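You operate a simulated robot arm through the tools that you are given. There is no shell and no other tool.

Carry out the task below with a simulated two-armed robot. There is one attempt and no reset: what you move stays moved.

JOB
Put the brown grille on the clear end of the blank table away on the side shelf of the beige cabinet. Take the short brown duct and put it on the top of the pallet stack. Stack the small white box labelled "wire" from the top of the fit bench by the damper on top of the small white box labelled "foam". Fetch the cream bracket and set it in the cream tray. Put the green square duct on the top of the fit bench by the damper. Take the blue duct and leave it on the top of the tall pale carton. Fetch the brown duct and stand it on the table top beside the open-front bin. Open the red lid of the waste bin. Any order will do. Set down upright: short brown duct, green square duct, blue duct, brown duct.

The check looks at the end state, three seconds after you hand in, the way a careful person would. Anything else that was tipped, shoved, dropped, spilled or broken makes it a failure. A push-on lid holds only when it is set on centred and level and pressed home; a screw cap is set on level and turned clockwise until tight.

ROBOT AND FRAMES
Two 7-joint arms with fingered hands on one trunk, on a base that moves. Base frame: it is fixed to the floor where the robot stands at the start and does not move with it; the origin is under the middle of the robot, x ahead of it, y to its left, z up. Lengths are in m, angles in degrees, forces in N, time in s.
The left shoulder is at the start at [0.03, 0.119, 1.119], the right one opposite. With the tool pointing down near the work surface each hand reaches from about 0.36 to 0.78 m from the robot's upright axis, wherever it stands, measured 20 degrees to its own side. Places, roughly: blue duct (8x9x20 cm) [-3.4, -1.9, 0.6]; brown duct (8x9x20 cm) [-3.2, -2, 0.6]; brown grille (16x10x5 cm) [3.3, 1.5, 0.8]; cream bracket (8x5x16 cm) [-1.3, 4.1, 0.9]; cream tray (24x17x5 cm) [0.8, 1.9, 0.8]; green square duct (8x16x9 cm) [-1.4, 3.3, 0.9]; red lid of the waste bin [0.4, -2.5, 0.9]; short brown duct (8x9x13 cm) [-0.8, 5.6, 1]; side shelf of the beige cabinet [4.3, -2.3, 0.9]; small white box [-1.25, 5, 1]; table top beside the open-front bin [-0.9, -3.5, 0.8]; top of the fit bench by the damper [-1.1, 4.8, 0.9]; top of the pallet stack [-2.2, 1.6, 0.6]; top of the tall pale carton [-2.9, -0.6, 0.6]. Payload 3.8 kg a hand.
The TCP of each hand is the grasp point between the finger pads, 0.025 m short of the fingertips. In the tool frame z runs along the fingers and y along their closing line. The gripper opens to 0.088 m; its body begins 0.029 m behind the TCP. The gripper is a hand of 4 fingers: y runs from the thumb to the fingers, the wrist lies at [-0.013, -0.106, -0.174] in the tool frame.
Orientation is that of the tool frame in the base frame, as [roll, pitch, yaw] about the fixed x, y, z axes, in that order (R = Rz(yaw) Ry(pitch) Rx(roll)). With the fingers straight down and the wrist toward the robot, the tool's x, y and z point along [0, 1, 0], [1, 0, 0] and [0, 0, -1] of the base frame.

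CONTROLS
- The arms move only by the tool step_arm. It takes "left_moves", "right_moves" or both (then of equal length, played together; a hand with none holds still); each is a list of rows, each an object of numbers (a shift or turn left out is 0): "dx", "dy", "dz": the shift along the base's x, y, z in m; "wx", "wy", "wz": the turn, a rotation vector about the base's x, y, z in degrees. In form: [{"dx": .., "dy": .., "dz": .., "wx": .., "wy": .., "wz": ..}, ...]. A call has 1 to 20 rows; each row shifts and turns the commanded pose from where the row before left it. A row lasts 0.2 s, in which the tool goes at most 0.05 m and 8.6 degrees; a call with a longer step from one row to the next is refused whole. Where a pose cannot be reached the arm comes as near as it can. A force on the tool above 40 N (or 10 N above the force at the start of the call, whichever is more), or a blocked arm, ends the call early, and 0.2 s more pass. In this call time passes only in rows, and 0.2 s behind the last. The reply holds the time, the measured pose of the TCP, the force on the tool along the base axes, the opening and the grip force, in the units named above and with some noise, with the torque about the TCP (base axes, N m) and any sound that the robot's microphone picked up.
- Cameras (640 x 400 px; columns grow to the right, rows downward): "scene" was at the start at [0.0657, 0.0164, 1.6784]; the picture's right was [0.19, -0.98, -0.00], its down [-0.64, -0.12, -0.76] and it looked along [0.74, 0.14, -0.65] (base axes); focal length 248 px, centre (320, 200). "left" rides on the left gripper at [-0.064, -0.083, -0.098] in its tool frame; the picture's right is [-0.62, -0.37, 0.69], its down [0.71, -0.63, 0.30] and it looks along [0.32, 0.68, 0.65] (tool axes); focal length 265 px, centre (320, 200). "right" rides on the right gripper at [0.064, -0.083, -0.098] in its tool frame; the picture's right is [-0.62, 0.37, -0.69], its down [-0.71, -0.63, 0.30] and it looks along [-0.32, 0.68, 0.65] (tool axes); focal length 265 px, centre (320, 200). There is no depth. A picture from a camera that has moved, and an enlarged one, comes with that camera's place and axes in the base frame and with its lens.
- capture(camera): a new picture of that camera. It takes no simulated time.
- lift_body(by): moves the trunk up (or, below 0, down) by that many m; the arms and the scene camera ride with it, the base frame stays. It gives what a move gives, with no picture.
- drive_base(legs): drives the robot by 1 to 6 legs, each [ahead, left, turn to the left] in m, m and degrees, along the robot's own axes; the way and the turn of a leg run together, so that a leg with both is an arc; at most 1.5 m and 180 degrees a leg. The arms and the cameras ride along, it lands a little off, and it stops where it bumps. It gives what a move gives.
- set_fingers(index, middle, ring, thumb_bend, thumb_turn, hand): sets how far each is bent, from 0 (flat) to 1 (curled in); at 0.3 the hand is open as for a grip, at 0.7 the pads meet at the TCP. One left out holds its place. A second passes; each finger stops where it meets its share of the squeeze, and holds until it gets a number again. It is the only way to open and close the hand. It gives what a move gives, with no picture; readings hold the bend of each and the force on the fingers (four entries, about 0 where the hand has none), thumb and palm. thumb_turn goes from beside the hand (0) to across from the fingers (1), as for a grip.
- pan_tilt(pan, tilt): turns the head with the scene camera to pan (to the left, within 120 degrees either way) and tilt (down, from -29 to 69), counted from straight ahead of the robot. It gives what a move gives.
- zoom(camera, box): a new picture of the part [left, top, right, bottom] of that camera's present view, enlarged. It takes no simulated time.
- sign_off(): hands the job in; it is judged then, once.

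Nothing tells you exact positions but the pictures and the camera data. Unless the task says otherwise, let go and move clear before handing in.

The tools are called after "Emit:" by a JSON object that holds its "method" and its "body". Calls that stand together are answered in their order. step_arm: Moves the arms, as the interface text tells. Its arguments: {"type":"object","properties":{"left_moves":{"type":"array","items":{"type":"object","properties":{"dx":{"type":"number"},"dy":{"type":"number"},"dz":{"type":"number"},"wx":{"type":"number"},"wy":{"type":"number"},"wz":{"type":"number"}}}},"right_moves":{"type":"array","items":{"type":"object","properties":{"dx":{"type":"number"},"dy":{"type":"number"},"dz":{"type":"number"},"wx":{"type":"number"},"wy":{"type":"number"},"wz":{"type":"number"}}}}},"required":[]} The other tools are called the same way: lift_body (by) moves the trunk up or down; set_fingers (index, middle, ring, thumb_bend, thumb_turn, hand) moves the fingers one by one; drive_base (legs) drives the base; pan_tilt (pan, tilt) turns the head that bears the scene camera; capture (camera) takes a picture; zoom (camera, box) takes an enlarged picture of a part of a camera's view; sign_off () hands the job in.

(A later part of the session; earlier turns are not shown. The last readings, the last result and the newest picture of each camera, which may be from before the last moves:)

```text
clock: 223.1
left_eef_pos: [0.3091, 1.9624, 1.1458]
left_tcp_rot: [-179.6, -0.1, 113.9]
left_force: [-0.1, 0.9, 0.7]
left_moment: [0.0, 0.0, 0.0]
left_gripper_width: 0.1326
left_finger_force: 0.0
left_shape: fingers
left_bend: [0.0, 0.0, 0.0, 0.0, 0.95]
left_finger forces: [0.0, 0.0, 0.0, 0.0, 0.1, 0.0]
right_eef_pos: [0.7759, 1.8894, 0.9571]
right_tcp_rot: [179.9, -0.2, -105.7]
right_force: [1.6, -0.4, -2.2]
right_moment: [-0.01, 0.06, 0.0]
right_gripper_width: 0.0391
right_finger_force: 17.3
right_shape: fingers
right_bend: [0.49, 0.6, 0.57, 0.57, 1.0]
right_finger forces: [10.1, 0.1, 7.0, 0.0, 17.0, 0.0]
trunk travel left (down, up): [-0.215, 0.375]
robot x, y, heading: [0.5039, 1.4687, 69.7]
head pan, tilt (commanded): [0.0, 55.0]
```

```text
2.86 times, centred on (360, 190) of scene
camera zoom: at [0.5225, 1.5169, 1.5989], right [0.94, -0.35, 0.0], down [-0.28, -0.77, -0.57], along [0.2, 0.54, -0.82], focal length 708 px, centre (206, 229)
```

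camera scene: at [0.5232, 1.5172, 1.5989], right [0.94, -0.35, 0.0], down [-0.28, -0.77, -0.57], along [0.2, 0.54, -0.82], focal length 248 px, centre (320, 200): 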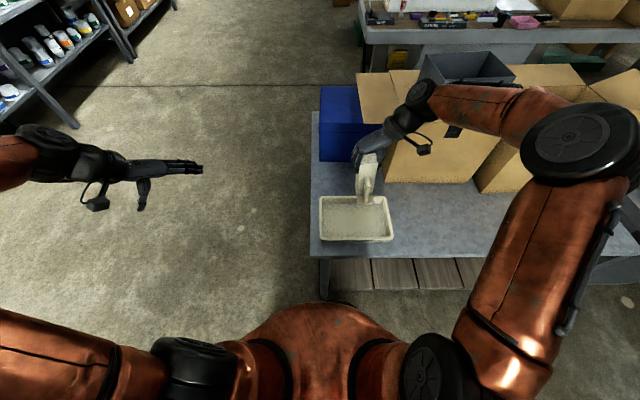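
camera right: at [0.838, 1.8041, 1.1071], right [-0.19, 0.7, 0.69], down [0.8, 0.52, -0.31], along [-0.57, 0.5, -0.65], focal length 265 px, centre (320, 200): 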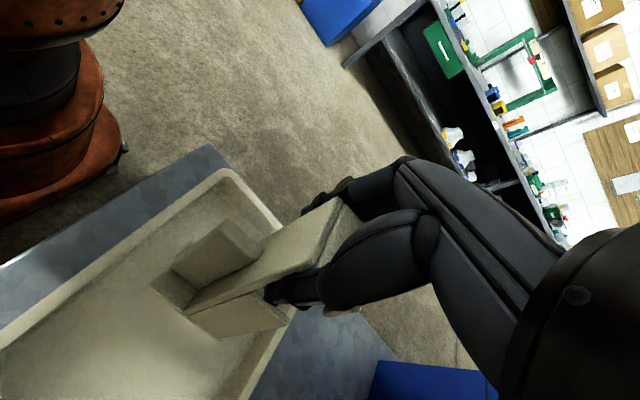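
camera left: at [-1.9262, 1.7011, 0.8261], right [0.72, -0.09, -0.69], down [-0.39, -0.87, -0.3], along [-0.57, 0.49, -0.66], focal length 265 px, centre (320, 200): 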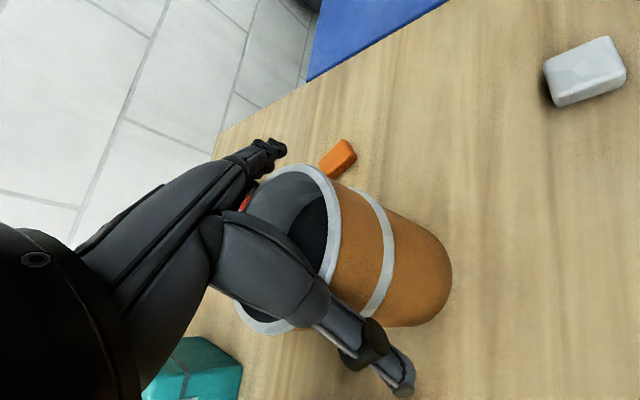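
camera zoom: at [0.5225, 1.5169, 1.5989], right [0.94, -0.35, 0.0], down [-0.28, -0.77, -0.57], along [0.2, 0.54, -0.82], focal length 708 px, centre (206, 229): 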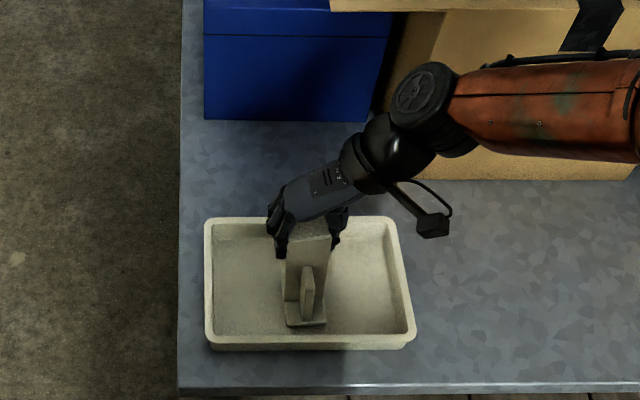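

The foot's front edge is getting near the tray's front wall, so I'll shift 1 cm deeper and continue down.

Emit:
{"method": "step_arm", "body": {"right_moves": [{"dx": 0.004, "dy": 0.011}, {"dz": -0.004}, {"dz": -0.003}]}}

Emit:
{"method": "step_arm", "body": {"right_moves": [{"dz": -0.003}, {"dz": -0.003}]}}

```text
clock: 223.9
left_eef_pos: [0.3092, 1.9628, 1.1462]
left_tcp_rot: [-179.6, -0.1, 113.8]
left_force: [0.0, 0.7, -0.6]
left_moment: [-0.01, -0.03, 0.02]
left_gripper_width: 0.1327
left_finger_force: 0.0
left_shape: fingers
left_bend: [0.0, 0.0, 0.0, 0.0, 0.95]
left_finger forces: [0.0, 0.1, 0.0, 0.0, 0.0, 0.0]
right_eef_pos: [0.7795, 1.9019, 0.9519]
right_tcp_rot: [180.0, 0.2, -106.0]
right_force: [2.0, 4.5, 18.3]
right_moment: [-0.02, 0.11, -0.03]
right_gripper_width: 0.0379
right_finger_force: 17.7
right_shape: fingers
right_bend: [0.49, 0.6, 0.57, 0.58, 1.0]
right_finger forces: [12.2, 0.1, 5.4, 0.1, 18.3, 0.1]
trunk travel left (down, up): [-0.215, 0.375]
robot x, y, heading: [0.5025, 1.4668, 69.6]
head pan, tilt (commanded): [0.0, 55.0]
```

```text
clock: 224.5
left_eef_pos: [0.3081, 1.9621, 1.1462]
left_tcp_rot: [-179.6, -0.1, 113.9]
left_force: [0.0, 0.0, 0.0]
left_moment: [-0.01, -0.02, 0.02]
left_gripper_width: 0.1325
left_finger_force: 0.0
left_shape: fingers
left_bend: [0.0, 0.0, 0.0, 0.0, 0.95]
left_finger forces: [0.0, 0.0, 0.0, 0.0, 0.0, 0.0]
right_eef_pos: [0.778, 1.9001, 0.944]
right_tcp_rot: [-179.9, 0.0, -105.9]
right_force: [3.4, 6.1, 25.9]
right_moment: [-0.03, 0.12, -0.01]
right_gripper_width: 0.0364
right_finger_force: 17.5
right_shape: fingers
right_bend: [0.49, 0.6, 0.61, 0.61, 1.0]
right_finger forces: [12.8, 0.1, 3.5, 0.1, 19.3, 0.0]
trunk travel left (down, up): [-0.215, 0.375]
robot x, y, heading: [0.5061, 1.4656, 70.0]
head pan, tilt (commanded): [0.0, 55.0]
```

It has made contact with the tray floor. I'll ease off and release.

Emit:
{"method": "step_arm", "body": {"right_moves": [{"dz": 0.004}]}}

Emit:
{"method": "zoom", "body": {"camera": "scene", "box": [280, 120, 440, 260]}}

Emit:
{"method": "set_fingers", "body": {"hand": "right", "index": 0.3, "middle": 0.3, "ring": 0.3, "thumb_bend": 0.3}}

Emit:
{"method": "zoom", "body": {"camera": "scene", "box": [280, 120, 440, 260]}}

Emit:
{"method": "capture", "body": {"camera": "right"}}

```text
clock: 224.9
left_eef_pos: [0.3094, 1.9626, 1.146]
left_tcp_rot: [-179.5, -0.1, 114.0]
left_force: [-0.2, 0.3, -0.6]
left_moment: [0.02, 0.0, -0.01]
left_gripper_width: 0.1327
left_finger_force: 0.2
left_shape: fingers
left_bend: [0.0, 0.0, 0.0, 0.0, 0.95]
left_finger forces: [0.1, 0.0, 0.0, 0.0, 0.0, 0.0]
right_eef_pos: [0.7794, 1.898, 0.9454]
right_tcp_rot: [-179.9, -0.1, -105.8]
right_force: [0.5, 2.5, 12.2]
right_moment: [0.09, 0.19, -0.04]
right_gripper_width: 0.0363
right_finger_force: 18.3
right_shape: fingers
right_bend: [0.49, 0.6, 0.61, 0.61, 1.0]
right_finger forces: [13.2, 0.0, 3.9, 0.0, 19.0, 0.0]
trunk travel left (down, up): [-0.215, 0.375]
robot x, y, heading: [0.5016, 1.4626, 70.0]
head pan, tilt (commanded): [0.0, 55.0]
```

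```text
2.86 times, centred on (360, 190) of scene
camera zoom: at [0.5219, 1.5162, 1.5989], right [0.94, -0.35, 0.0], down [-0.28, -0.77, -0.57], along [0.2, 0.54, -0.82], focal length 708 px, centre (206, 229)
```

zoom: 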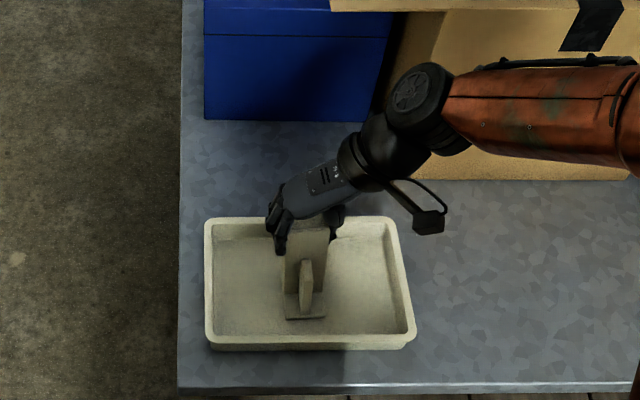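

```text
clock: 225.9
left_eef_pos: [0.3099, 1.963, 1.1445]
left_tcp_rot: [-179.6, -0.2, 113.8]
left_force: [-0.1, -0.1, -0.3]
left_moment: [0.02, -0.01, 0.02]
left_gripper_width: 0.1326
left_finger_force: 0.0
left_shape: fingers
left_bend: [0.0, 0.0, 0.0, 0.0, 0.95]
left_finger forces: [0.1, 0.0, 0.0, 0.0, 0.0, 0.0]
right_eef_pos: [0.7795, 1.8999, 0.9468]
right_tcp_rot: [180.0, -0.1, -105.8]
right_force: [-0.4, -0.2, 0.0]
right_moment: [-0.01, -0.01, 0.01]
right_gripper_width: 0.0843
right_finger_force: 0.0
right_shape: fingers
right_bend: [0.3, 0.3, 0.3, 0.3, 0.98]
right_finger forces: [0.0, 0.1, 0.0, 0.1, 0.2, 0.0]
trunk travel left (down, up): [-0.215, 0.375]
robot x, y, heading: [0.505, 1.4645, 69.9]
head pan, tilt (commanded): [0.0, 55.0]
```

```text
2.86 times, centred on (360, 190) of scene
camera zoom: at [0.5223, 1.5166, 1.599], right [0.94, -0.35, 0.0], down [-0.28, -0.77, -0.57], along [0.2, 0.54, -0.82], focal length 708 px, centre (206, 229)
```

zoom: 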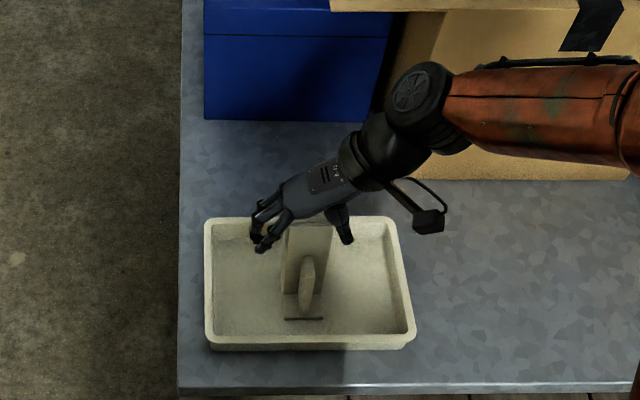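

```text
taken
camera right: at [0.8412, 1.8154, 1.0448], right [-0.19, 0.7, 0.69], down [0.8, 0.52, -0.31], along [-0.57, 0.5, -0.65], focal length 265 px, centre (320, 200)
```

right: 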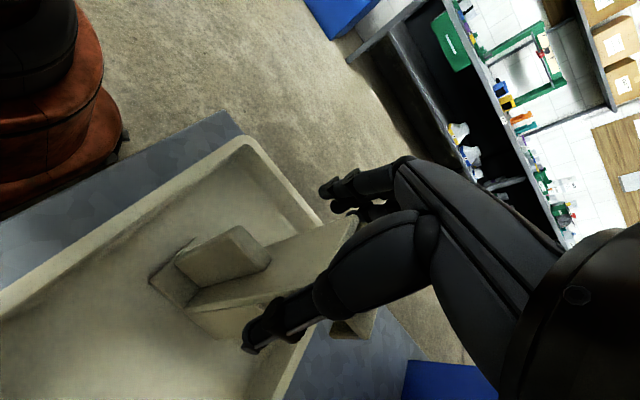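

The hand is open and the bracket stands in the tray. I'll lift the hand clear.

Emit:
{"method": "step_arm", "body": {"right_moves": [{"dz": 0.02}, {"dz": 0.03}, {"dz": 0.04}, {"dz": 0.04}, {"dz": 0.04}, {"dz": 0.04}]}}

Emit:
{"method": "drive_base", "body": {"legs": [[-0.3, 0, 0]]}}

Emit:
{"method": "capture", "body": {"camera": "scene"}}

Emit:
{"method": "zoom", "body": {"camera": "scene", "box": [280, 60, 440, 180]}}

```text
clock: 227.3
left_eef_pos: [0.309, 1.9626, 1.1463]
left_tcp_rot: [-179.7, -0.1, 113.9]
left_force: [0.1, -0.3, -0.7]
left_moment: [-0.01, 0.01, 0.0]
left_gripper_width: 0.1325
left_finger_force: 0.3
left_shape: fingers
left_bend: [0.0, 0.0, 0.0, 0.0, 0.95]
left_finger forces: [0.0, 0.0, 0.0, 0.1, 0.0, 0.0]
right_eef_pos: [0.7782, 1.8997, 1.1572]
right_tcp_rot: [180.0, -0.1, -105.8]
right_force: [0.0, -0.4, -0.6]
right_moment: [-0.02, 0.01, -0.05]
right_gripper_width: 0.0846
right_finger_force: 0.0
right_shape: fingers
right_bend: [0.3, 0.3, 0.3, 0.3, 0.98]
right_finger forces: [0.0, 0.1, 0.0, 0.0, 0.0, 0.0]
trunk travel left (down, up): [-0.215, 0.375]
robot x, y, heading: [0.4994, 1.4674, 69.8]
head pan, tilt (commanded): [0.0, 55.0]
```

```text
clock: 229.3
left_eef_pos: [0.2089, 1.6882, 1.1447]
left_tcp_rot: [-179.6, -0.1, 113.9]
left_force: [0.0, -0.5, -0.2]
left_moment: [0.03, -0.04, 0.04]
left_gripper_width: 0.1326
left_finger_force: 0.0
left_shape: fingers
left_bend: [0.0, 0.0, 0.0, 0.0, 0.95]
left_finger forces: [0.1, 0.0, 0.1, 0.1, 0.0, 0.0]
right_eef_pos: [0.6783, 1.6242, 1.1564]
right_tcp_rot: [-180.0, 0.0, -105.9]
right_force: [0.2, -0.3, 0.6]
right_moment: [0.01, 0.0, 0.0]
right_gripper_width: 0.0845
right_finger_force: 0.0
right_shape: fingers
right_bend: [0.3, 0.3, 0.3, 0.3, 0.98]
right_finger forces: [0.1, 0.0, 0.0, 0.0, 0.0, 0.0]
trunk travel left (down, up): [-0.215, 0.375]
robot x, y, heading: [0.4004, 1.1934, 69.9]
head pan, tilt (commanded): [0.0, 55.0]
```

```text
taken
camera scene: at [0.4206, 1.2407, 1.599], right [0.94, -0.35, 0.0], down [-0.28, -0.77, -0.57], along [0.2, 0.54, -0.82], focal length 248 px, centre (320, 200)
```

scene: 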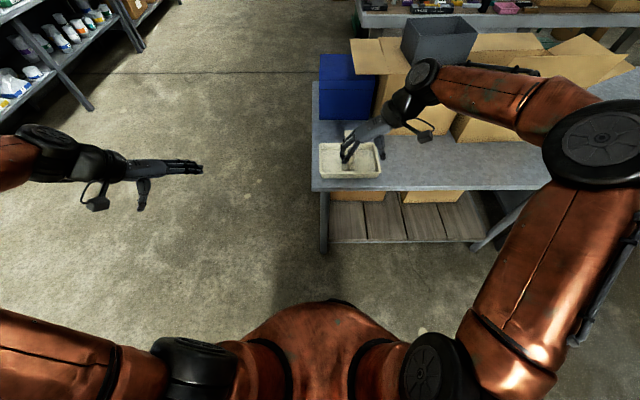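

```text
3.33 times, centred on (360, 120) of scene
camera zoom: at [0.4206, 1.2407, 1.599], right [0.94, -0.35, 0.0], down [-0.28, -0.77, -0.57], along [0.2, 0.54, -0.82], focal length 826 px, centre (187, 467)
```

zoom: 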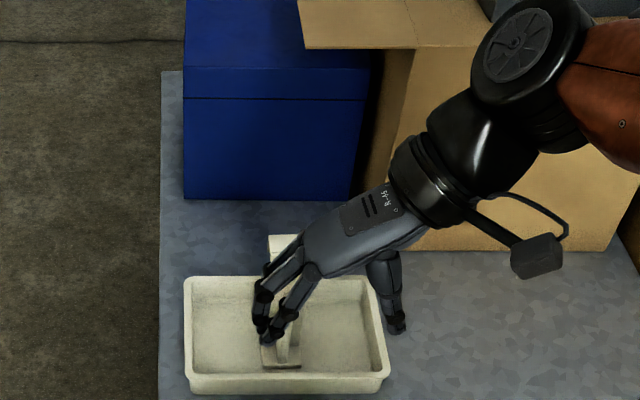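

The bracket stands in the tray. Next is the grille on the blank table's far end, so I'll turn and drive toward it, looking as I go.

Emit:
{"method": "drive_base", "body": {"legs": [[-0.1, 0, 0], [0, 0, -90], [1.3, 0, 0]]}}

Emit:
{"method": "pan_tilt", "body": {"pan": 15, "tilt": 25}}

Emit:
{"method": "capture", "body": {"camera": "scene"}}

Emit:
{"method": "pan_tilt", "body": {"pan": -35, "tilt": 25}}

Emit:
{"method": "capture", "body": {"camera": "scene"}}

```text
clock: 240.5
left_eef_pos: [2.0716, 0.8357, 1.1462]
left_tcp_rot: [-179.6, 0.0, 24.4]
left_force: [0.6, 1.0, 0.7]
left_moment: [0.0, -0.04, 0.03]
left_gripper_width: 0.1325
left_finger_force: 0.0
left_shape: fingers
left_bend: [0.0, 0.0, 0.0, 0.0, 0.95]
left_finger forces: [0.0, 0.0, 0.1, 0.0, 0.0, 0.0]
right_eef_pos: [2.0128, 0.3648, 1.1553]
right_tcp_rot: [-180.0, 0.0, 164.6]
right_force: [-0.3, -0.5, -0.3]
right_moment: [0.01, 0.0, 0.0]
right_gripper_width: 0.0848
right_finger_force: 0.0
right_shape: fingers
right_bend: [0.3, 0.3, 0.3, 0.3, 0.98]
right_finger forces: [0.0, 0.1, 0.1, 0.1, 0.0, 0.0]
trunk travel left (down, up): [-0.215, 0.375]
robot x, y, heading: [1.5763, 0.6347, -20.0]
head pan, tilt (commanded): [0.0, 55.0]
```

```text
clock: 241.4
left_eef_pos: [2.0713, 0.8338, 1.1453]
left_tcp_rot: [-179.6, -0.1, 24.4]
left_force: [0.3, -0.6, -0.3]
left_moment: [0.03, -0.02, 0.03]
left_gripper_width: 0.1324
left_finger_force: 0.1
left_shape: fingers
left_bend: [0.0, 0.0, 0.0, 0.0, 0.95]
left_finger forces: [0.1, 0.0, 0.0, 0.1, 0.0, 0.1]
right_eef_pos: [2.012, 0.3634, 1.1554]
right_tcp_rot: [180.0, -0.1, 164.6]
right_force: [0.1, -0.4, 0.7]
right_moment: [-0.05, 0.0, 0.02]
right_gripper_width: 0.0848
right_finger_force: 0.0
right_shape: fingers
right_bend: [0.3, 0.3, 0.3, 0.3, 0.98]
right_finger forces: [0.0, 0.0, 0.0, 0.0, 0.0, 0.0]
trunk travel left (down, up): [-0.215, 0.375]
robot x, y, heading: [1.5765, 0.6372, -19.9]
head pan, tilt (commanded): [15.0, 25.0]
```

```text
taken
camera scene: at [1.6523, 0.6375, 1.6429], right [-0.08, -1.0, 0.0], down [-0.42, 0.03, -0.91], along [0.9, -0.07, -0.42], focal length 248 px, centre (320, 200)
```

scene: 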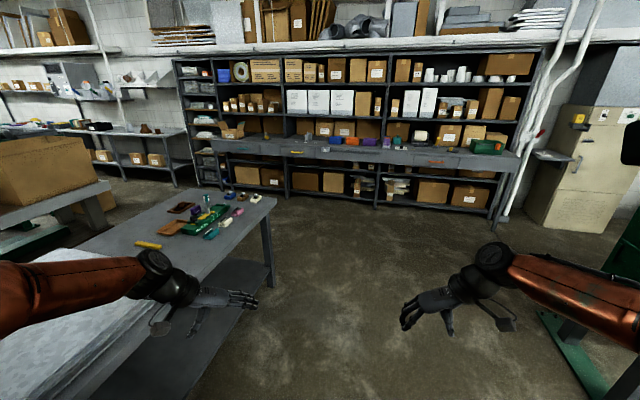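

```text
clock: 242.6
left_eef_pos: [2.0714, 0.8354, 1.1466]
left_tcp_rot: [-179.5, -0.1, 24.4]
left_force: [0.9, 0.0, 0.0]
left_moment: [-0.01, 0.03, 0.01]
left_gripper_width: 0.1326
left_finger_force: 0.1
left_shape: fingers
left_bend: [0.0, 0.0, 0.0, 0.0, 0.95]
left_finger forces: [0.0, 0.0, 0.0, 0.0, 0.1, 0.0]
right_eef_pos: [2.0125, 0.3644, 1.1554]
right_tcp_rot: [-180.0, 0.0, 164.7]
right_force: [-0.3, 0.5, -0.4]
right_moment: [0.0, -0.01, -0.01]
right_gripper_width: 0.0848
right_finger_force: 0.1
right_shape: fingers
right_bend: [0.3, 0.3, 0.3, 0.3, 0.98]
right_finger forces: [0.1, 0.1, 0.1, 0.0, 0.1, 0.0]
trunk travel left (down, up): [-0.215, 0.375]
robot x, y, heading: [1.5732, 0.6371, -19.9]
head pan, tilt (commanded): [-35.0, 25.0]
```

```text
taken
camera scene: at [1.6138, 0.5699, 1.643], right [-0.82, -0.58, 0.0], down [-0.24, 0.34, -0.91], along [0.52, -0.74, -0.42], focal length 248 px, centre (320, 200)
```

scene: 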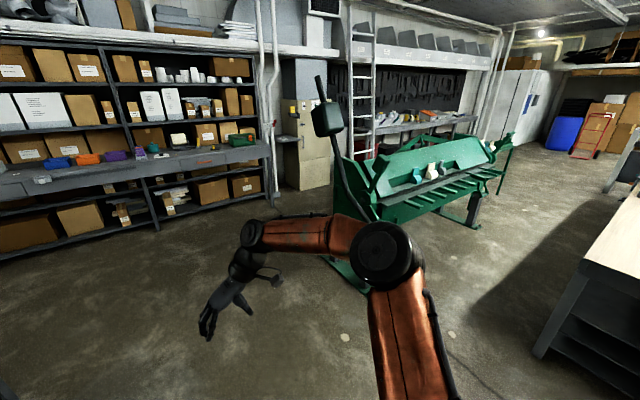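

Emit:
{"method": "pan_tilt", "body": {"pan": 20, "tilt": 30}}

Emit:
{"method": "zoom", "body": {"camera": "scene", "box": [120, 150, 360, 300]}}

Emit:
{"method": "zoom", "body": {"camera": "scene", "box": [480, 40, 640, 200]}}

```text
clock: 243.8
left_eef_pos: [2.0713, 0.8355, 1.1455]
left_tcp_rot: [-179.6, -0.1, 24.3]
left_force: [0.0, 0.9, -0.1]
left_moment: [0.0, -0.04, 0.0]
left_gripper_width: 0.1325
left_finger_force: 0.0
left_shape: fingers
left_bend: [0.0, 0.0, 0.0, 0.0, 0.95]
left_finger forces: [0.0, 0.1, 0.0, 0.0, 0.0, 0.0]
right_eef_pos: [2.0122, 0.3633, 1.1561]
right_tcp_rot: [179.9, -0.1, 164.7]
right_force: [-0.5, -0.8, 0.4]
right_moment: [0.0, 0.01, 0.0]
right_gripper_width: 0.085
right_finger_force: 0.0
right_shape: fingers
right_bend: [0.3, 0.3, 0.3, 0.3, 0.98]
right_finger forces: [0.0, 0.1, 0.1, 0.1, 0.0, 0.0]
trunk travel left (down, up): [-0.215, 0.375]
robot x, y, heading: [1.5747, 0.6377, -19.6]
head pan, tilt (commanded): [20.0, 30.0]
```

```text
2.67 times, centred on (240, 225) of scene
camera zoom: at [1.6509, 0.6454, 1.635], right [0.01, -1.0, 0.0], down [-0.5, 0.0, -0.87], along [0.87, 0.0, -0.5], focal length 661 px, centre (533, 133)
```

zoom: 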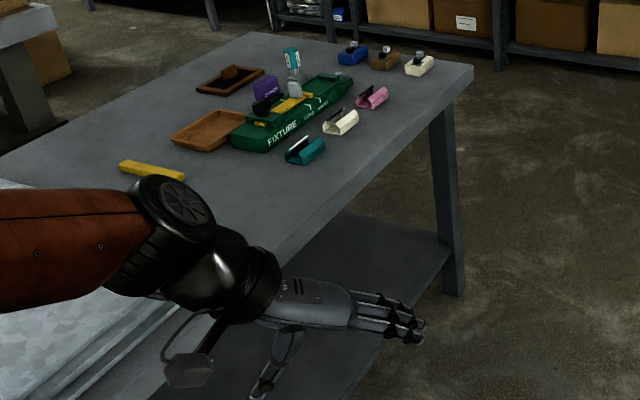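

```text
2.50 times, centred on (560, 120) of scene
camera zoom: at [1.6509, 0.6454, 1.635], right [0.01, -1.0, 0.0], down [-0.5, 0.0, -0.87], along [0.87, 0.0, -0.5], focal length 620 px, centre (-280, 400)
```

zoom: 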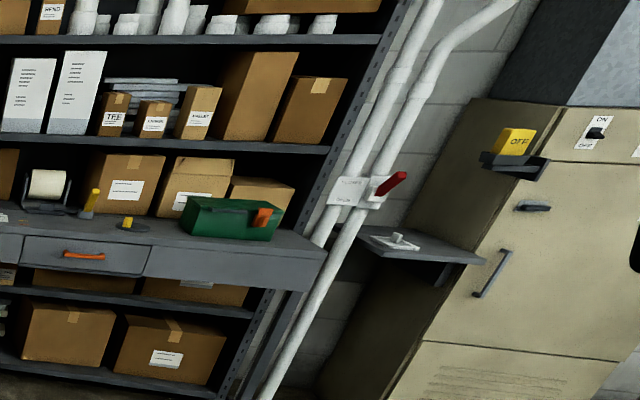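

On the blank table's right end I see a dark-brown frame with a knob, an orange-brown tray, the FIXTURE and small clips. The side shelf is on the cabinet's left flank. I'll drive round to the table's right end for a close look.

Emit:
{"method": "drive_base", "body": {"legs": [[1.1, 0, 0], [1.1, 0, 0], [0, 0, 177], [0, -0.7, 0], [0, -0.65, 0]]}}

Emit:
{"method": "pan_tilt", "body": {"pan": 0, "tilt": 45}}

Emit:
{"method": "capture", "body": {"camera": "scene"}}

Emit:
{"method": "zoom", "body": {"camera": "scene", "box": [200, 100, 440, 250]}}

```text
clock: 268.9
left_eef_pos: [3.6269, 0.9417, 1.1457]
left_tcp_rot: [-179.6, -0.1, -153.6]
left_force: [0.3, 0.1, 0.1]
left_moment: [-0.01, 0.01, 0.0]
left_gripper_width: 0.1328
left_finger_force: 0.1
left_shape: fingers
left_bend: [0.0, 0.0, 0.0, 0.0, 0.95]
left_finger forces: [0.1, 0.0, 0.1, 0.0, 0.1, 0.0]
right_eef_pos: [3.6705, 1.4152, 1.1562]
right_tcp_rot: [180.0, -0.1, -13.3]
right_force: [-1.2, 0.4, -0.4]
right_moment: [-0.01, -0.01, 0.03]
right_gripper_width: 0.0846
right_finger_force: 0.1
right_shape: fingers
right_bend: [0.3, 0.3, 0.3, 0.3, 0.98]
right_finger forces: [0.1, 0.0, 0.0, 0.0, 0.0, 0.0]
trunk travel left (down, up): [-0.215, 0.375]
robot x, y, heading: [4.1156, 1.1546, 162.6]
head pan, tilt (commanded): [20.0, 30.0]
```

```text
clock: 269.7
left_eef_pos: [3.6274, 0.9424, 1.1459]
left_tcp_rot: [-179.6, 0.0, -153.7]
left_force: [0.7, -0.5, 0.1]
left_moment: [-0.01, 0.01, 0.0]
left_gripper_width: 0.1326
left_finger_force: 0.1
left_shape: fingers
left_bend: [0.0, 0.0, 0.0, 0.0, 0.95]
left_finger forces: [0.1, 0.0, 0.0, 0.1, 0.0, 0.0]
right_eef_pos: [3.6707, 1.4135, 1.1557]
right_tcp_rot: [-179.9, -0.1, -13.2]
right_force: [-0.9, 0.5, 0.0]
right_moment: [-0.02, 0.01, 0.01]
right_gripper_width: 0.0848
right_finger_force: 0.0
right_shape: fingers
right_bend: [0.3, 0.3, 0.3, 0.3, 0.98]
right_finger forces: [0.0, 0.0, 0.0, 0.1, 0.0, 0.0]
trunk travel left (down, up): [-0.215, 0.375]
robot x, y, heading: [4.1116, 1.1522, 162.2]
head pan, tilt (commanded): [0.0, 45.0]
```

```text
taken
camera scene: at [4.0579, 1.174, 1.6124], right [0.3, 0.95, 0.0], down [0.67, -0.21, -0.71], along [-0.67, 0.22, -0.71], focal length 248 px, centre (320, 200)
```

scene: 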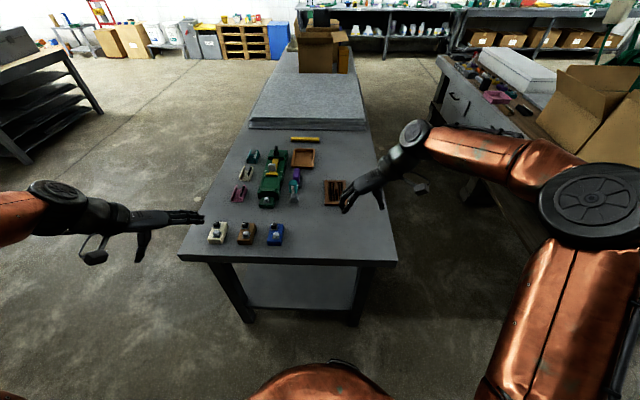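

```text
2.67 times, centred on (320, 175) of scene
camera zoom: at [4.0579, 1.174, 1.6124], right [0.3, 0.95, 0.0], down [0.67, -0.21, -0.71], along [-0.67, 0.22, -0.71], focal length 661 px, centre (320, 267)
```

zoom: 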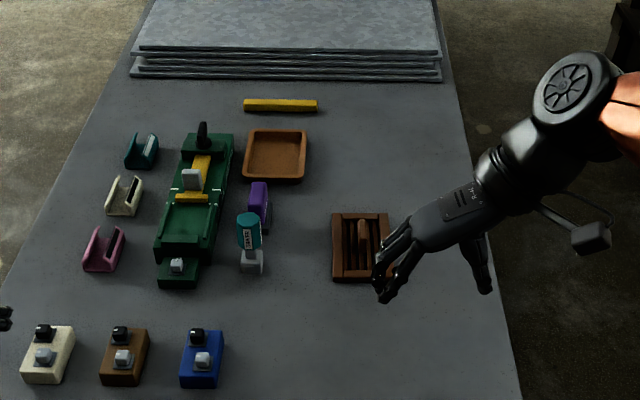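

The grille is the slatted brown piece with a central bar handle, at about (3.26, 1.50). I'll pinch the bar from above with the right hand, so first I'll drive closer and measure height.

Emit:
{"method": "drive_base", "body": {"legs": [[0.22, -0.05, 0]]}}

Emit:
{"method": "step_arm", "body": {"right_moves": [{"dx": 0.01, "dy": 0.04, "dz": 0.02}, {"dx": 0.01, "dy": 0.04, "dz": 0.02}, {"dx": 0.01, "dy": 0.04, "dz": 0.02}]}}

Emit:
{"method": "capture", "body": {"camera": "scene"}}

Emit:
{"method": "zoom", "body": {"camera": "scene", "box": [270, 120, 430, 240]}}

Emit:
{"method": "capture", "body": {"camera": "right"}}

```text
clock: 271.4
left_eef_pos: [3.4328, 1.0522, 1.1449]
left_tcp_rot: [-179.5, 0.0, -153.1]
left_force: [-2.2, 0.5, 0.9]
left_moment: [0.05, -0.04, -0.03]
left_gripper_width: 0.1325
left_finger_force: 0.1
left_shape: fingers
left_bend: [0.0, 0.0, 0.0, 0.0, 0.95]
left_finger forces: [0.0, 0.0, 0.1, 0.0, 0.1, 0.0]
right_eef_pos: [3.471, 1.5238, 1.1554]
right_tcp_rot: [-180.0, -0.1, -12.8]
right_force: [-0.4, -1.2, -0.9]
right_moment: [0.03, -0.05, 0.01]
right_gripper_width: 0.0843
right_finger_force: 0.0
right_shape: fingers
right_bend: [0.3, 0.3, 0.3, 0.3, 0.98]
right_finger forces: [0.1, 0.0, 0.1, 0.0, 0.0, 0.1]
trunk travel left (down, up): [-0.215, 0.375]
robot x, y, heading: [3.9211, 1.2693, 162.7]
head pan, tilt (commanded): [0.0, 45.0]
```

```text
clock: 272.2
left_eef_pos: [3.4341, 1.0511, 1.1455]
left_tcp_rot: [-179.6, -0.1, -153.1]
left_force: [0.1, -0.2, 0.4]
left_moment: [0.01, 0.0, -0.02]
left_gripper_width: 0.1327
left_finger_force: 0.1
left_shape: fingers
left_bend: [0.0, 0.0, 0.0, 0.0, 0.95]
left_finger forces: [0.0, 0.1, 0.0, 0.1, 0.1, 0.0]
right_eef_pos: [3.5042, 1.6453, 1.2157]
right_tcp_rot: [-180.0, -0.1, -12.8]
right_force: [-0.2, 0.2, -0.7]
right_moment: [0.01, -0.01, 0.0]
right_gripper_width: 0.0845
right_finger_force: 0.1
right_shape: fingers
right_bend: [0.3, 0.3, 0.3, 0.3, 0.98]
right_finger forces: [0.0, 0.0, 0.1, 0.1, 0.1, 0.1]
trunk travel left (down, up): [-0.215, 0.375]
robot x, y, heading: [3.9217, 1.2692, 162.5]
head pan, tilt (commanded): [0.0, 45.0]
```

```text
taken
camera scene: at [3.8629, 1.288, 1.6124], right [0.3, 0.96, 0.0], down [0.68, -0.21, -0.71], along [-0.68, 0.21, -0.71], focal length 248 px, centre (320, 200)
```

scene: 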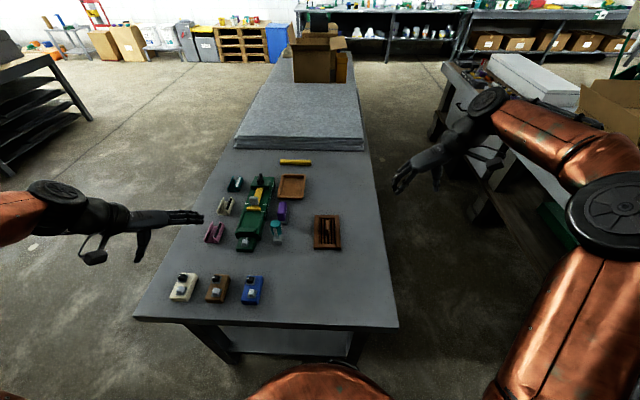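

```text
3.33 times, centred on (350, 180) of scene
camera zoom: at [3.8629, 1.288, 1.6124], right [0.3, 0.96, 0.0], down [0.68, -0.21, -0.71], along [-0.68, 0.21, -0.71], focal length 826 px, centre (220, 267)
```

zoom: 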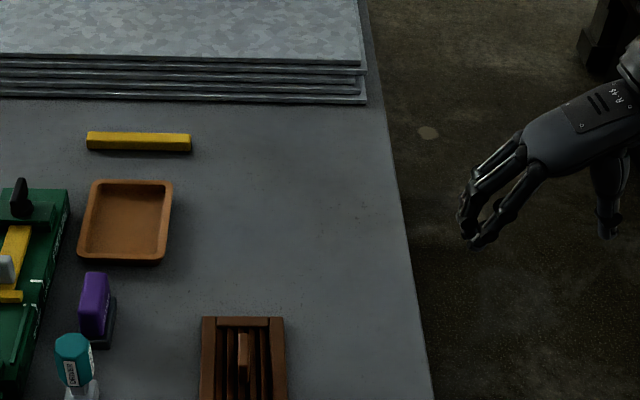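

```text
taken
camera right: at [3.5847, 1.7116, 1.3144], right [-0.69, -0.22, 0.69], down [-0.56, 0.77, -0.31], along [-0.47, -0.59, -0.65], focal length 265 px, centre (320, 200)
```

right: 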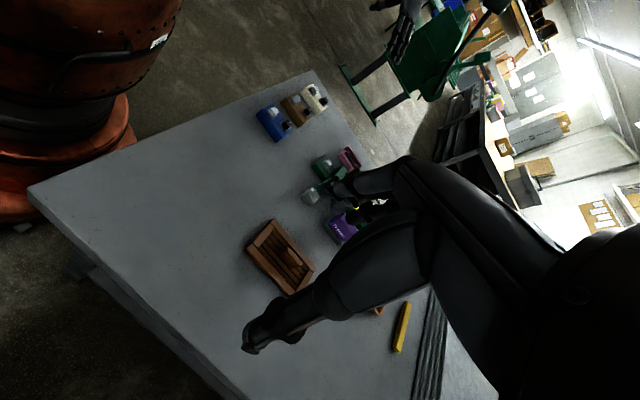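

Emit:
{"method": "zoom", "body": {"camera": "scene", "box": [260, 190, 390, 270]}}

Emit:
{"method": "zoom", "body": {"camera": "right", "box": [200, 190, 360, 310]}}

```text
4.92 times, centred on (325, 230) of scene
camera zoom: at [3.8629, 1.288, 1.6124], right [0.3, 0.96, 0.0], down [0.68, -0.21, -0.71], along [-0.68, 0.21, -0.71], focal length 1220 px, centre (295, 52)
```

zoom: 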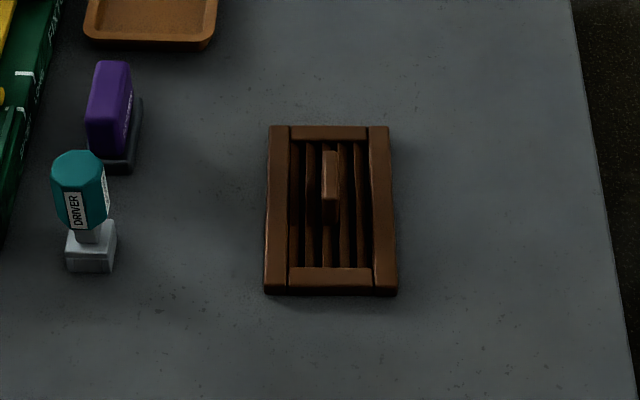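

```text
3.33 times, centred on (280, 250) of right
camera zoom: at [3.5847, 1.7116, 1.3144], right [-0.69, -0.22, 0.69], down [-0.56, 0.77, -0.31], along [-0.47, -0.59, -0.65], focal length 885 px, centre (453, 33)
```

zoom: 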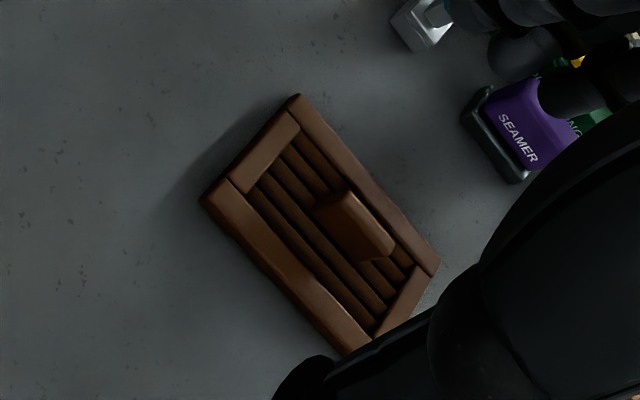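

The blank table top is at z≈0.842 and the grille's handle is centred at (3.309, 1.491), about 1.1 cm thick with its top near 0.892. I'll pre-close the hand to fit inside the frame, tilt it slightly and move above the handle.

Emit:
{"method": "set_fingers", "body": {"hand": "right", "index": 0.48, "middle": 0.48, "ring": 0.48, "thumb_bend": 0.48, "thumb_turn": 1}}

Emit:
{"method": "lift_body", "body": {"by": -0.1}}

Emit:
{"method": "step_arm", "body": {"right_moves": [{"wz": -5.4}, {"wx": 2.34, "wy": 7.12}, {"wx": 2.34, "wy": 7.12}, {"dx": -0.039, "dy": -0.031}, {"dx": -0.039, "dy": -0.031}, {"dx": -0.039, "dy": -0.031}, {"dx": -0.039, "dy": -0.031}, {"dx": -0.039, "dy": -0.031}, {"dz": -0.04}, {"dz": -0.04}, {"dz": -0.03}]}}

Emit:
{"method": "zoom", "body": {"camera": "scene", "box": [240, 120, 400, 240]}}

Emit:
{"method": "capture", "body": {"camera": "right"}}

```text
clock: 273.2
left_eef_pos: [3.4339, 1.0505, 1.1454]
left_tcp_rot: [-179.7, 0.0, -153.1]
left_force: [-0.7, -0.2, 0.5]
left_moment: [-0.04, 0.03, -0.01]
left_gripper_width: 0.1329
left_finger_force: 0.0
left_shape: fingers
left_bend: [0.0, 0.0, 0.0, 0.0, 0.95]
left_finger forces: [0.0, 0.0, 0.1, 0.0, 0.0, 0.0]
right_eef_pos: [3.5044, 1.6428, 1.2155]
right_tcp_rot: [-180.0, -0.1, -12.8]
right_force: [0.4, -0.5, 0.8]
right_moment: [0.01, -0.03, 0.02]
right_gripper_width: 0.0464
right_finger_force: 0.0
right_shape: fingers
right_bend: [0.48, 0.48, 0.48, 0.48, 1.0]
right_finger forces: [0.0, 0.0, 0.0, 0.0, 0.0, 0.0]
trunk travel left (down, up): [-0.215, 0.375]
robot x, y, heading: [3.9212, 1.2722, 162.7]
head pan, tilt (commanded): [0.0, 45.0]
```

```text
clock: 274.6
left_eef_pos: [3.4338, 1.0507, 1.0451]
left_tcp_rot: [-179.5, -0.1, -153.1]
left_force: [-0.1, 0.8, 0.1]
left_moment: [0.0, -0.03, 0.01]
left_gripper_width: 0.1327
left_finger_force: 0.0
left_shape: fingers
left_bend: [0.0, 0.0, 0.0, 0.0, 0.95]
left_finger forces: [0.1, 0.1, 0.0, 0.1, 0.0, 0.0]
right_eef_pos: [3.5036, 1.6435, 1.1168]
right_tcp_rot: [-179.9, -0.1, -12.8]
right_force: [-0.4, -0.4, -0.1]
right_moment: [0.0, 0.02, -0.02]
right_gripper_width: 0.0467
right_finger_force: 0.1
right_shape: fingers
right_bend: [0.48, 0.48, 0.48, 0.48, 1.0]
right_finger forces: [0.0, 0.1, 0.1, 0.1, 0.1, 0.1]
trunk travel left (down, up): [-0.115, 0.475]
robot x, y, heading: [3.9191, 1.2669, 162.7]
head pan, tilt (commanded): [0.0, 45.0]
```

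```text
clock: 277.0
left_eef_pos: [3.4335, 1.0508, 1.0462]
left_tcp_rot: [-179.6, -0.1, -153.1]
left_force: [-0.5, 0.5, -0.3]
left_moment: [0.02, 0.02, 0.02]
left_gripper_width: 0.1326
left_finger_force: 0.0
left_shape: fingers
left_bend: [0.0, 0.0, 0.0, 0.0, 0.95]
left_finger forces: [0.0, 0.0, 0.1, 0.1, 0.1, 0.0]
right_eef_pos: [3.3076, 1.4886, 1.0046]
right_tcp_rot: [180.0, 14.8, -18.2]
right_force: [-0.7, 0.0, 0.0]
right_moment: [-0.02, -0.02, 0.0]
right_gripper_width: 0.0462
right_finger_force: 0.0
right_shape: fingers
right_bend: [0.48, 0.48, 0.48, 0.48, 1.0]
right_finger forces: [0.1, 0.0, 0.1, 0.0, 0.1, 0.1]
trunk travel left (down, up): [-0.115, 0.475]
robot x, y, heading: [3.9202, 1.2695, 162.9]
head pan, tilt (commanded): [0.0, 45.0]
```

```text
3.33 times, centred on (320, 180) of scene
camera zoom: at [3.8624, 1.288, 1.5124], right [0.3, 0.96, 0.0], down [0.68, -0.21, -0.71], along [-0.68, 0.21, -0.71], focal length 826 px, centre (320, 267)
```

zoom: 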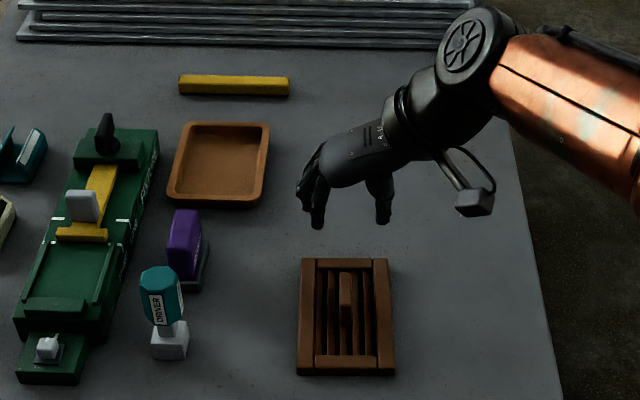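

```text
taken
camera right: at [3.4165, 1.5398, 1.0834], right [-0.51, -0.22, 0.83], down [-0.53, 0.84, -0.11], along [-0.67, -0.5, -0.55], focal length 265 px, centre (320, 200)
```

right: 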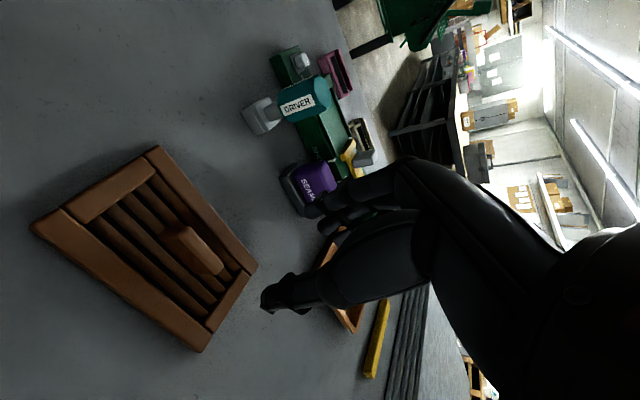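

Both views put the hand right over the handle. I'll descend.

Emit:
{"method": "step_arm", "body": {"right_moves": [{"dz": -0.04}, {"dz": -0.035}, {"dz": -0.02}, {"dz": -0.015}]}}

Emit:
{"method": "capture", "body": {"camera": "right"}}

Emit:
{"method": "zoom", "body": {"camera": "scene", "box": [270, 160, 390, 250]}}

```text
clock: 278.0
left_eef_pos: [3.4327, 1.0503, 1.0465]
left_tcp_rot: [-179.6, 0.0, -153.2]
left_force: [0.5, -0.4, -0.3]
left_moment: [0.0, -0.05, -0.02]
left_gripper_width: 0.1326
left_finger_force: 0.0
left_shape: fingers
left_bend: [0.0, 0.0, 0.0, 0.0, 0.95]
left_finger forces: [0.1, 0.0, 0.0, 0.1, 0.0, 0.1]
right_eef_pos: [3.3088, 1.4884, 0.8948]
right_tcp_rot: [-180.0, 14.9, -18.2]
right_force: [-0.3, -0.3, 0.4]
right_moment: [0.04, 0.02, 0.0]
right_gripper_width: 0.0465
right_finger_force: 0.0
right_shape: fingers
right_bend: [0.48, 0.48, 0.48, 0.48, 1.0]
right_finger forces: [0.0, 0.0, 0.0, 0.0, 0.1, 0.1]
trunk travel left (down, up): [-0.115, 0.475]
robot x, y, heading: [3.9202, 1.2637, 162.9]
head pan, tilt (commanded): [0.0, 45.0]
```

```text
taken
camera right: at [3.4166, 1.5401, 0.974], right [-0.52, -0.22, 0.83], down [-0.53, 0.84, -0.11], along [-0.67, -0.5, -0.55], focal length 265 px, centre (320, 200)
```

right: 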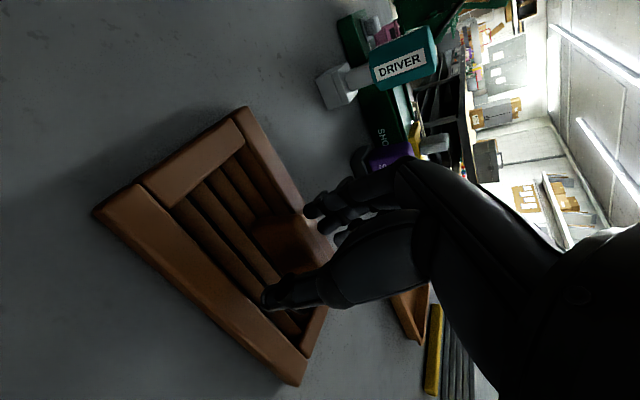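

```text
4.44 times, centred on (330, 205) of scene
camera zoom: at [3.8622, 1.2875, 1.5124], right [0.3, 0.96, 0.0], down [0.68, -0.21, -0.71], along [-0.68, 0.21, -0.71], focal length 1102 px, centre (276, 178)
```

zoom: 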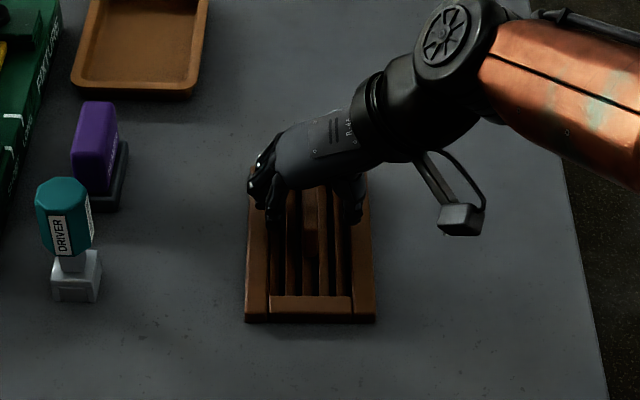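

Emit:
{"method": "step_arm", "body": {"right_moves": [{"dz": -0.006}, {"dz": -0.004}]}}

Emit:
{"method": "set_fingers", "body": {"hand": "right", "index": 0.75, "middle": 0.75, "ring": 0.75, "thumb_bend": 0.75}}

Emit:
{"method": "capture", "body": {"camera": "right"}}

```text
clock: 278.6
left_eef_pos: [3.4347, 1.0505, 1.0449]
left_tcp_rot: [-179.6, 0.1, -153.1]
left_force: [-0.3, 0.6, -0.2]
left_moment: [0.0, 0.03, 0.01]
left_gripper_width: 0.1329
left_finger_force: 0.1
left_shape: fingers
left_bend: [0.0, 0.0, 0.0, 0.0, 0.95]
left_finger forces: [0.0, 0.1, 0.0, 0.0, 0.0, 0.0]
right_eef_pos: [3.3101, 1.4888, 0.8863]
right_tcp_rot: [180.0, 14.9, -18.2]
right_force: [-0.1, 0.1, -0.2]
right_moment: [0.01, 0.02, 0.03]
right_gripper_width: 0.0462
right_finger_force: 0.0
right_shape: fingers
right_bend: [0.48, 0.48, 0.48, 0.48, 1.0]
right_finger forces: [0.0, 0.0, 0.0, 0.0, 0.1, 0.1]
trunk travel left (down, up): [-0.115, 0.475]
robot x, y, heading: [3.9173, 1.2681, 162.7]
head pan, tilt (commanded): [0.0, 45.0]
```

```text
clock: 279.6
left_eef_pos: [3.4344, 1.0502, 1.0453]
left_tcp_rot: [-179.6, 0.1, -153.1]
left_force: [0.8, 0.1, -0.1]
left_moment: [0.02, -0.03, 0.02]
left_gripper_width: 0.1324
left_finger_force: 0.1
left_shape: fingers
left_bend: [0.0, 0.0, 0.0, 0.0, 0.95]
left_finger forces: [0.1, 0.1, 0.1, 0.1, 0.1, 0.0]
right_eef_pos: [3.3088, 1.4886, 0.8872]
right_tcp_rot: [180.0, 14.9, -18.2]
right_force: [-0.7, 0.0, 2.6]
right_moment: [0.13, -0.12, 0.0]
right_gripper_width: 0.0064
right_finger_force: 12.6
right_shape: fingers
right_bend: [0.73, 0.73, 0.73, 0.65, 1.0]
right_finger forces: [5.7, 3.9, 3.7, 0.0, 13.1, 0.0]
trunk travel left (down, up): [-0.115, 0.475]
robot x, y, heading: [3.9169, 1.2668, 162.8]
head pan, tilt (commanded): [0.0, 45.0]
```

```text
taken
camera right: at [3.4174, 1.5403, 0.9649], right [-0.51, -0.22, 0.83], down [-0.53, 0.84, -0.11], along [-0.67, -0.5, -0.55], focal length 265 px, centre (320, 200)
```

right: 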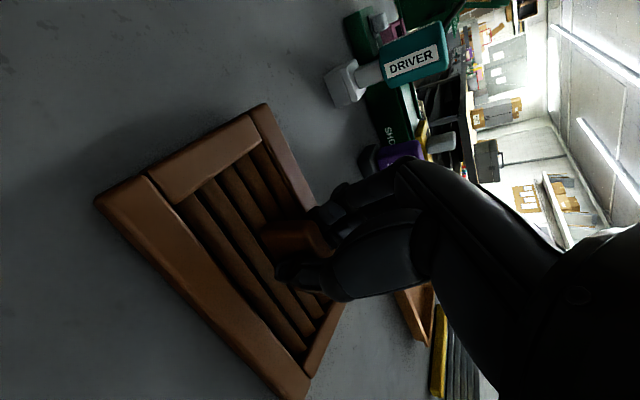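

All fingers press the handle. I'll tighten and lift a few centimetres to test.

Emit:
{"method": "set_fingers", "body": {"hand": "right", "index": 0.85, "middle": 0.85, "ring": 0.85, "thumb_bend": 0.85}}

Emit:
{"method": "step_arm", "body": {"right_moves": [{"dz": 0.01}, {"dz": 0.02}, {"dz": 0.03}]}}

Emit:
{"method": "capture", "body": {"camera": "right"}}

Emit:
{"method": "zoom", "body": {"camera": "scene", "box": [270, 140, 390, 230]}}

```text
clock: 280.6
left_eef_pos: [3.4336, 1.0497, 1.046]
left_tcp_rot: [-179.6, -0.1, -153.1]
left_force: [0.4, -0.4, 0.4]
left_moment: [0.02, 0.0, 0.01]
left_gripper_width: 0.1326
left_finger_force: 0.0
left_shape: fingers
left_bend: [0.0, 0.0, 0.0, 0.0, 0.95]
left_finger forces: [0.1, 0.0, 0.0, 0.0, 0.0, 0.0]
right_eef_pos: [3.3082, 1.4863, 0.8874]
right_tcp_rot: [180.0, 15.0, -18.2]
right_force: [-1.6, -1.6, 7.0]
right_moment: [0.38, -0.16, 0.12]
right_gripper_width: 0.0074
right_finger_force: 24.2
right_shape: fingers
right_bend: [0.78, 0.84, 0.84, 0.68, 1.0]
right_finger forces: [7.1, 9.8, 9.5, 0.0, 22.4, 0.0]
trunk travel left (down, up): [-0.115, 0.475]
robot x, y, heading: [3.9179, 1.2693, 162.6]
head pan, tilt (commanded): [0.0, 45.0]
```

```text
clock: 281.4
left_eef_pos: [3.4344, 1.0508, 1.0467]
left_tcp_rot: [-179.6, 0.0, -153.2]
left_force: [-0.1, 0.6, -0.1]
left_moment: [0.01, 0.0, -0.01]
left_gripper_width: 0.1328
left_finger_force: 0.0
left_shape: fingers
left_bend: [0.0, 0.0, 0.0, 0.0, 0.95]
left_finger forces: [0.2, 0.1, 0.0, 0.1, 0.0, 0.0]
right_eef_pos: [3.3096, 1.4882, 0.9459]
right_tcp_rot: [-180.0, 14.9, -18.2]
right_force: [0.0, 0.9, -1.5]
right_moment: [-0.01, 0.01, -0.01]
right_gripper_width: 0.0079
right_finger_force: 21.1
right_shape: fingers
right_bend: [0.78, 0.84, 0.85, 0.69, 0.99]
right_finger forces: [9.4, 11.3, 0.0, 0.0, 21.2, 0.0]
trunk travel left (down, up): [-0.115, 0.475]
robot x, y, heading: [3.917, 1.2688, 163.0]
head pan, tilt (commanded): [0.0, 45.0]
```

```text
taken
camera right: at [3.4177, 1.5406, 1.0235], right [-0.52, -0.22, 0.83], down [-0.53, 0.84, -0.11], along [-0.67, -0.5, -0.55], focal length 265 px, centre (320, 200)
```

right: 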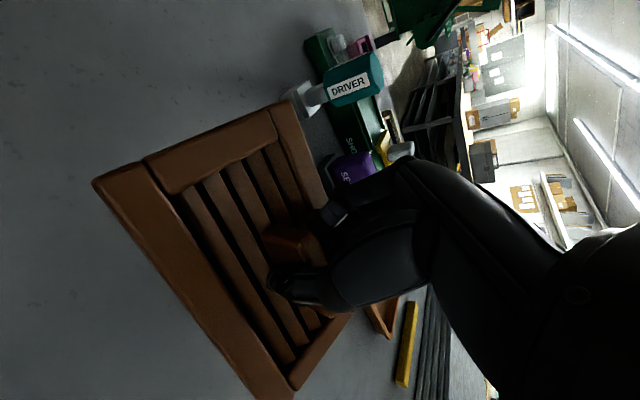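

```text
4.44 times, centred on (330, 185) of scene
camera zoom: at [3.8625, 1.2874, 1.5124], right [0.3, 0.96, 0.0], down [0.68, -0.21, -0.71], along [-0.68, 0.21, -0.71], focal length 1102 px, centre (276, 267)
```

zoom: 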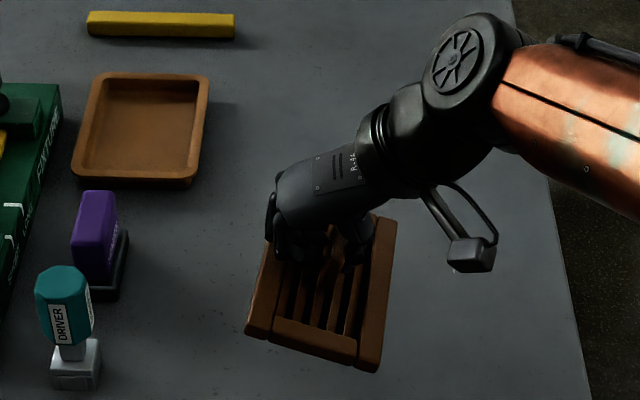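

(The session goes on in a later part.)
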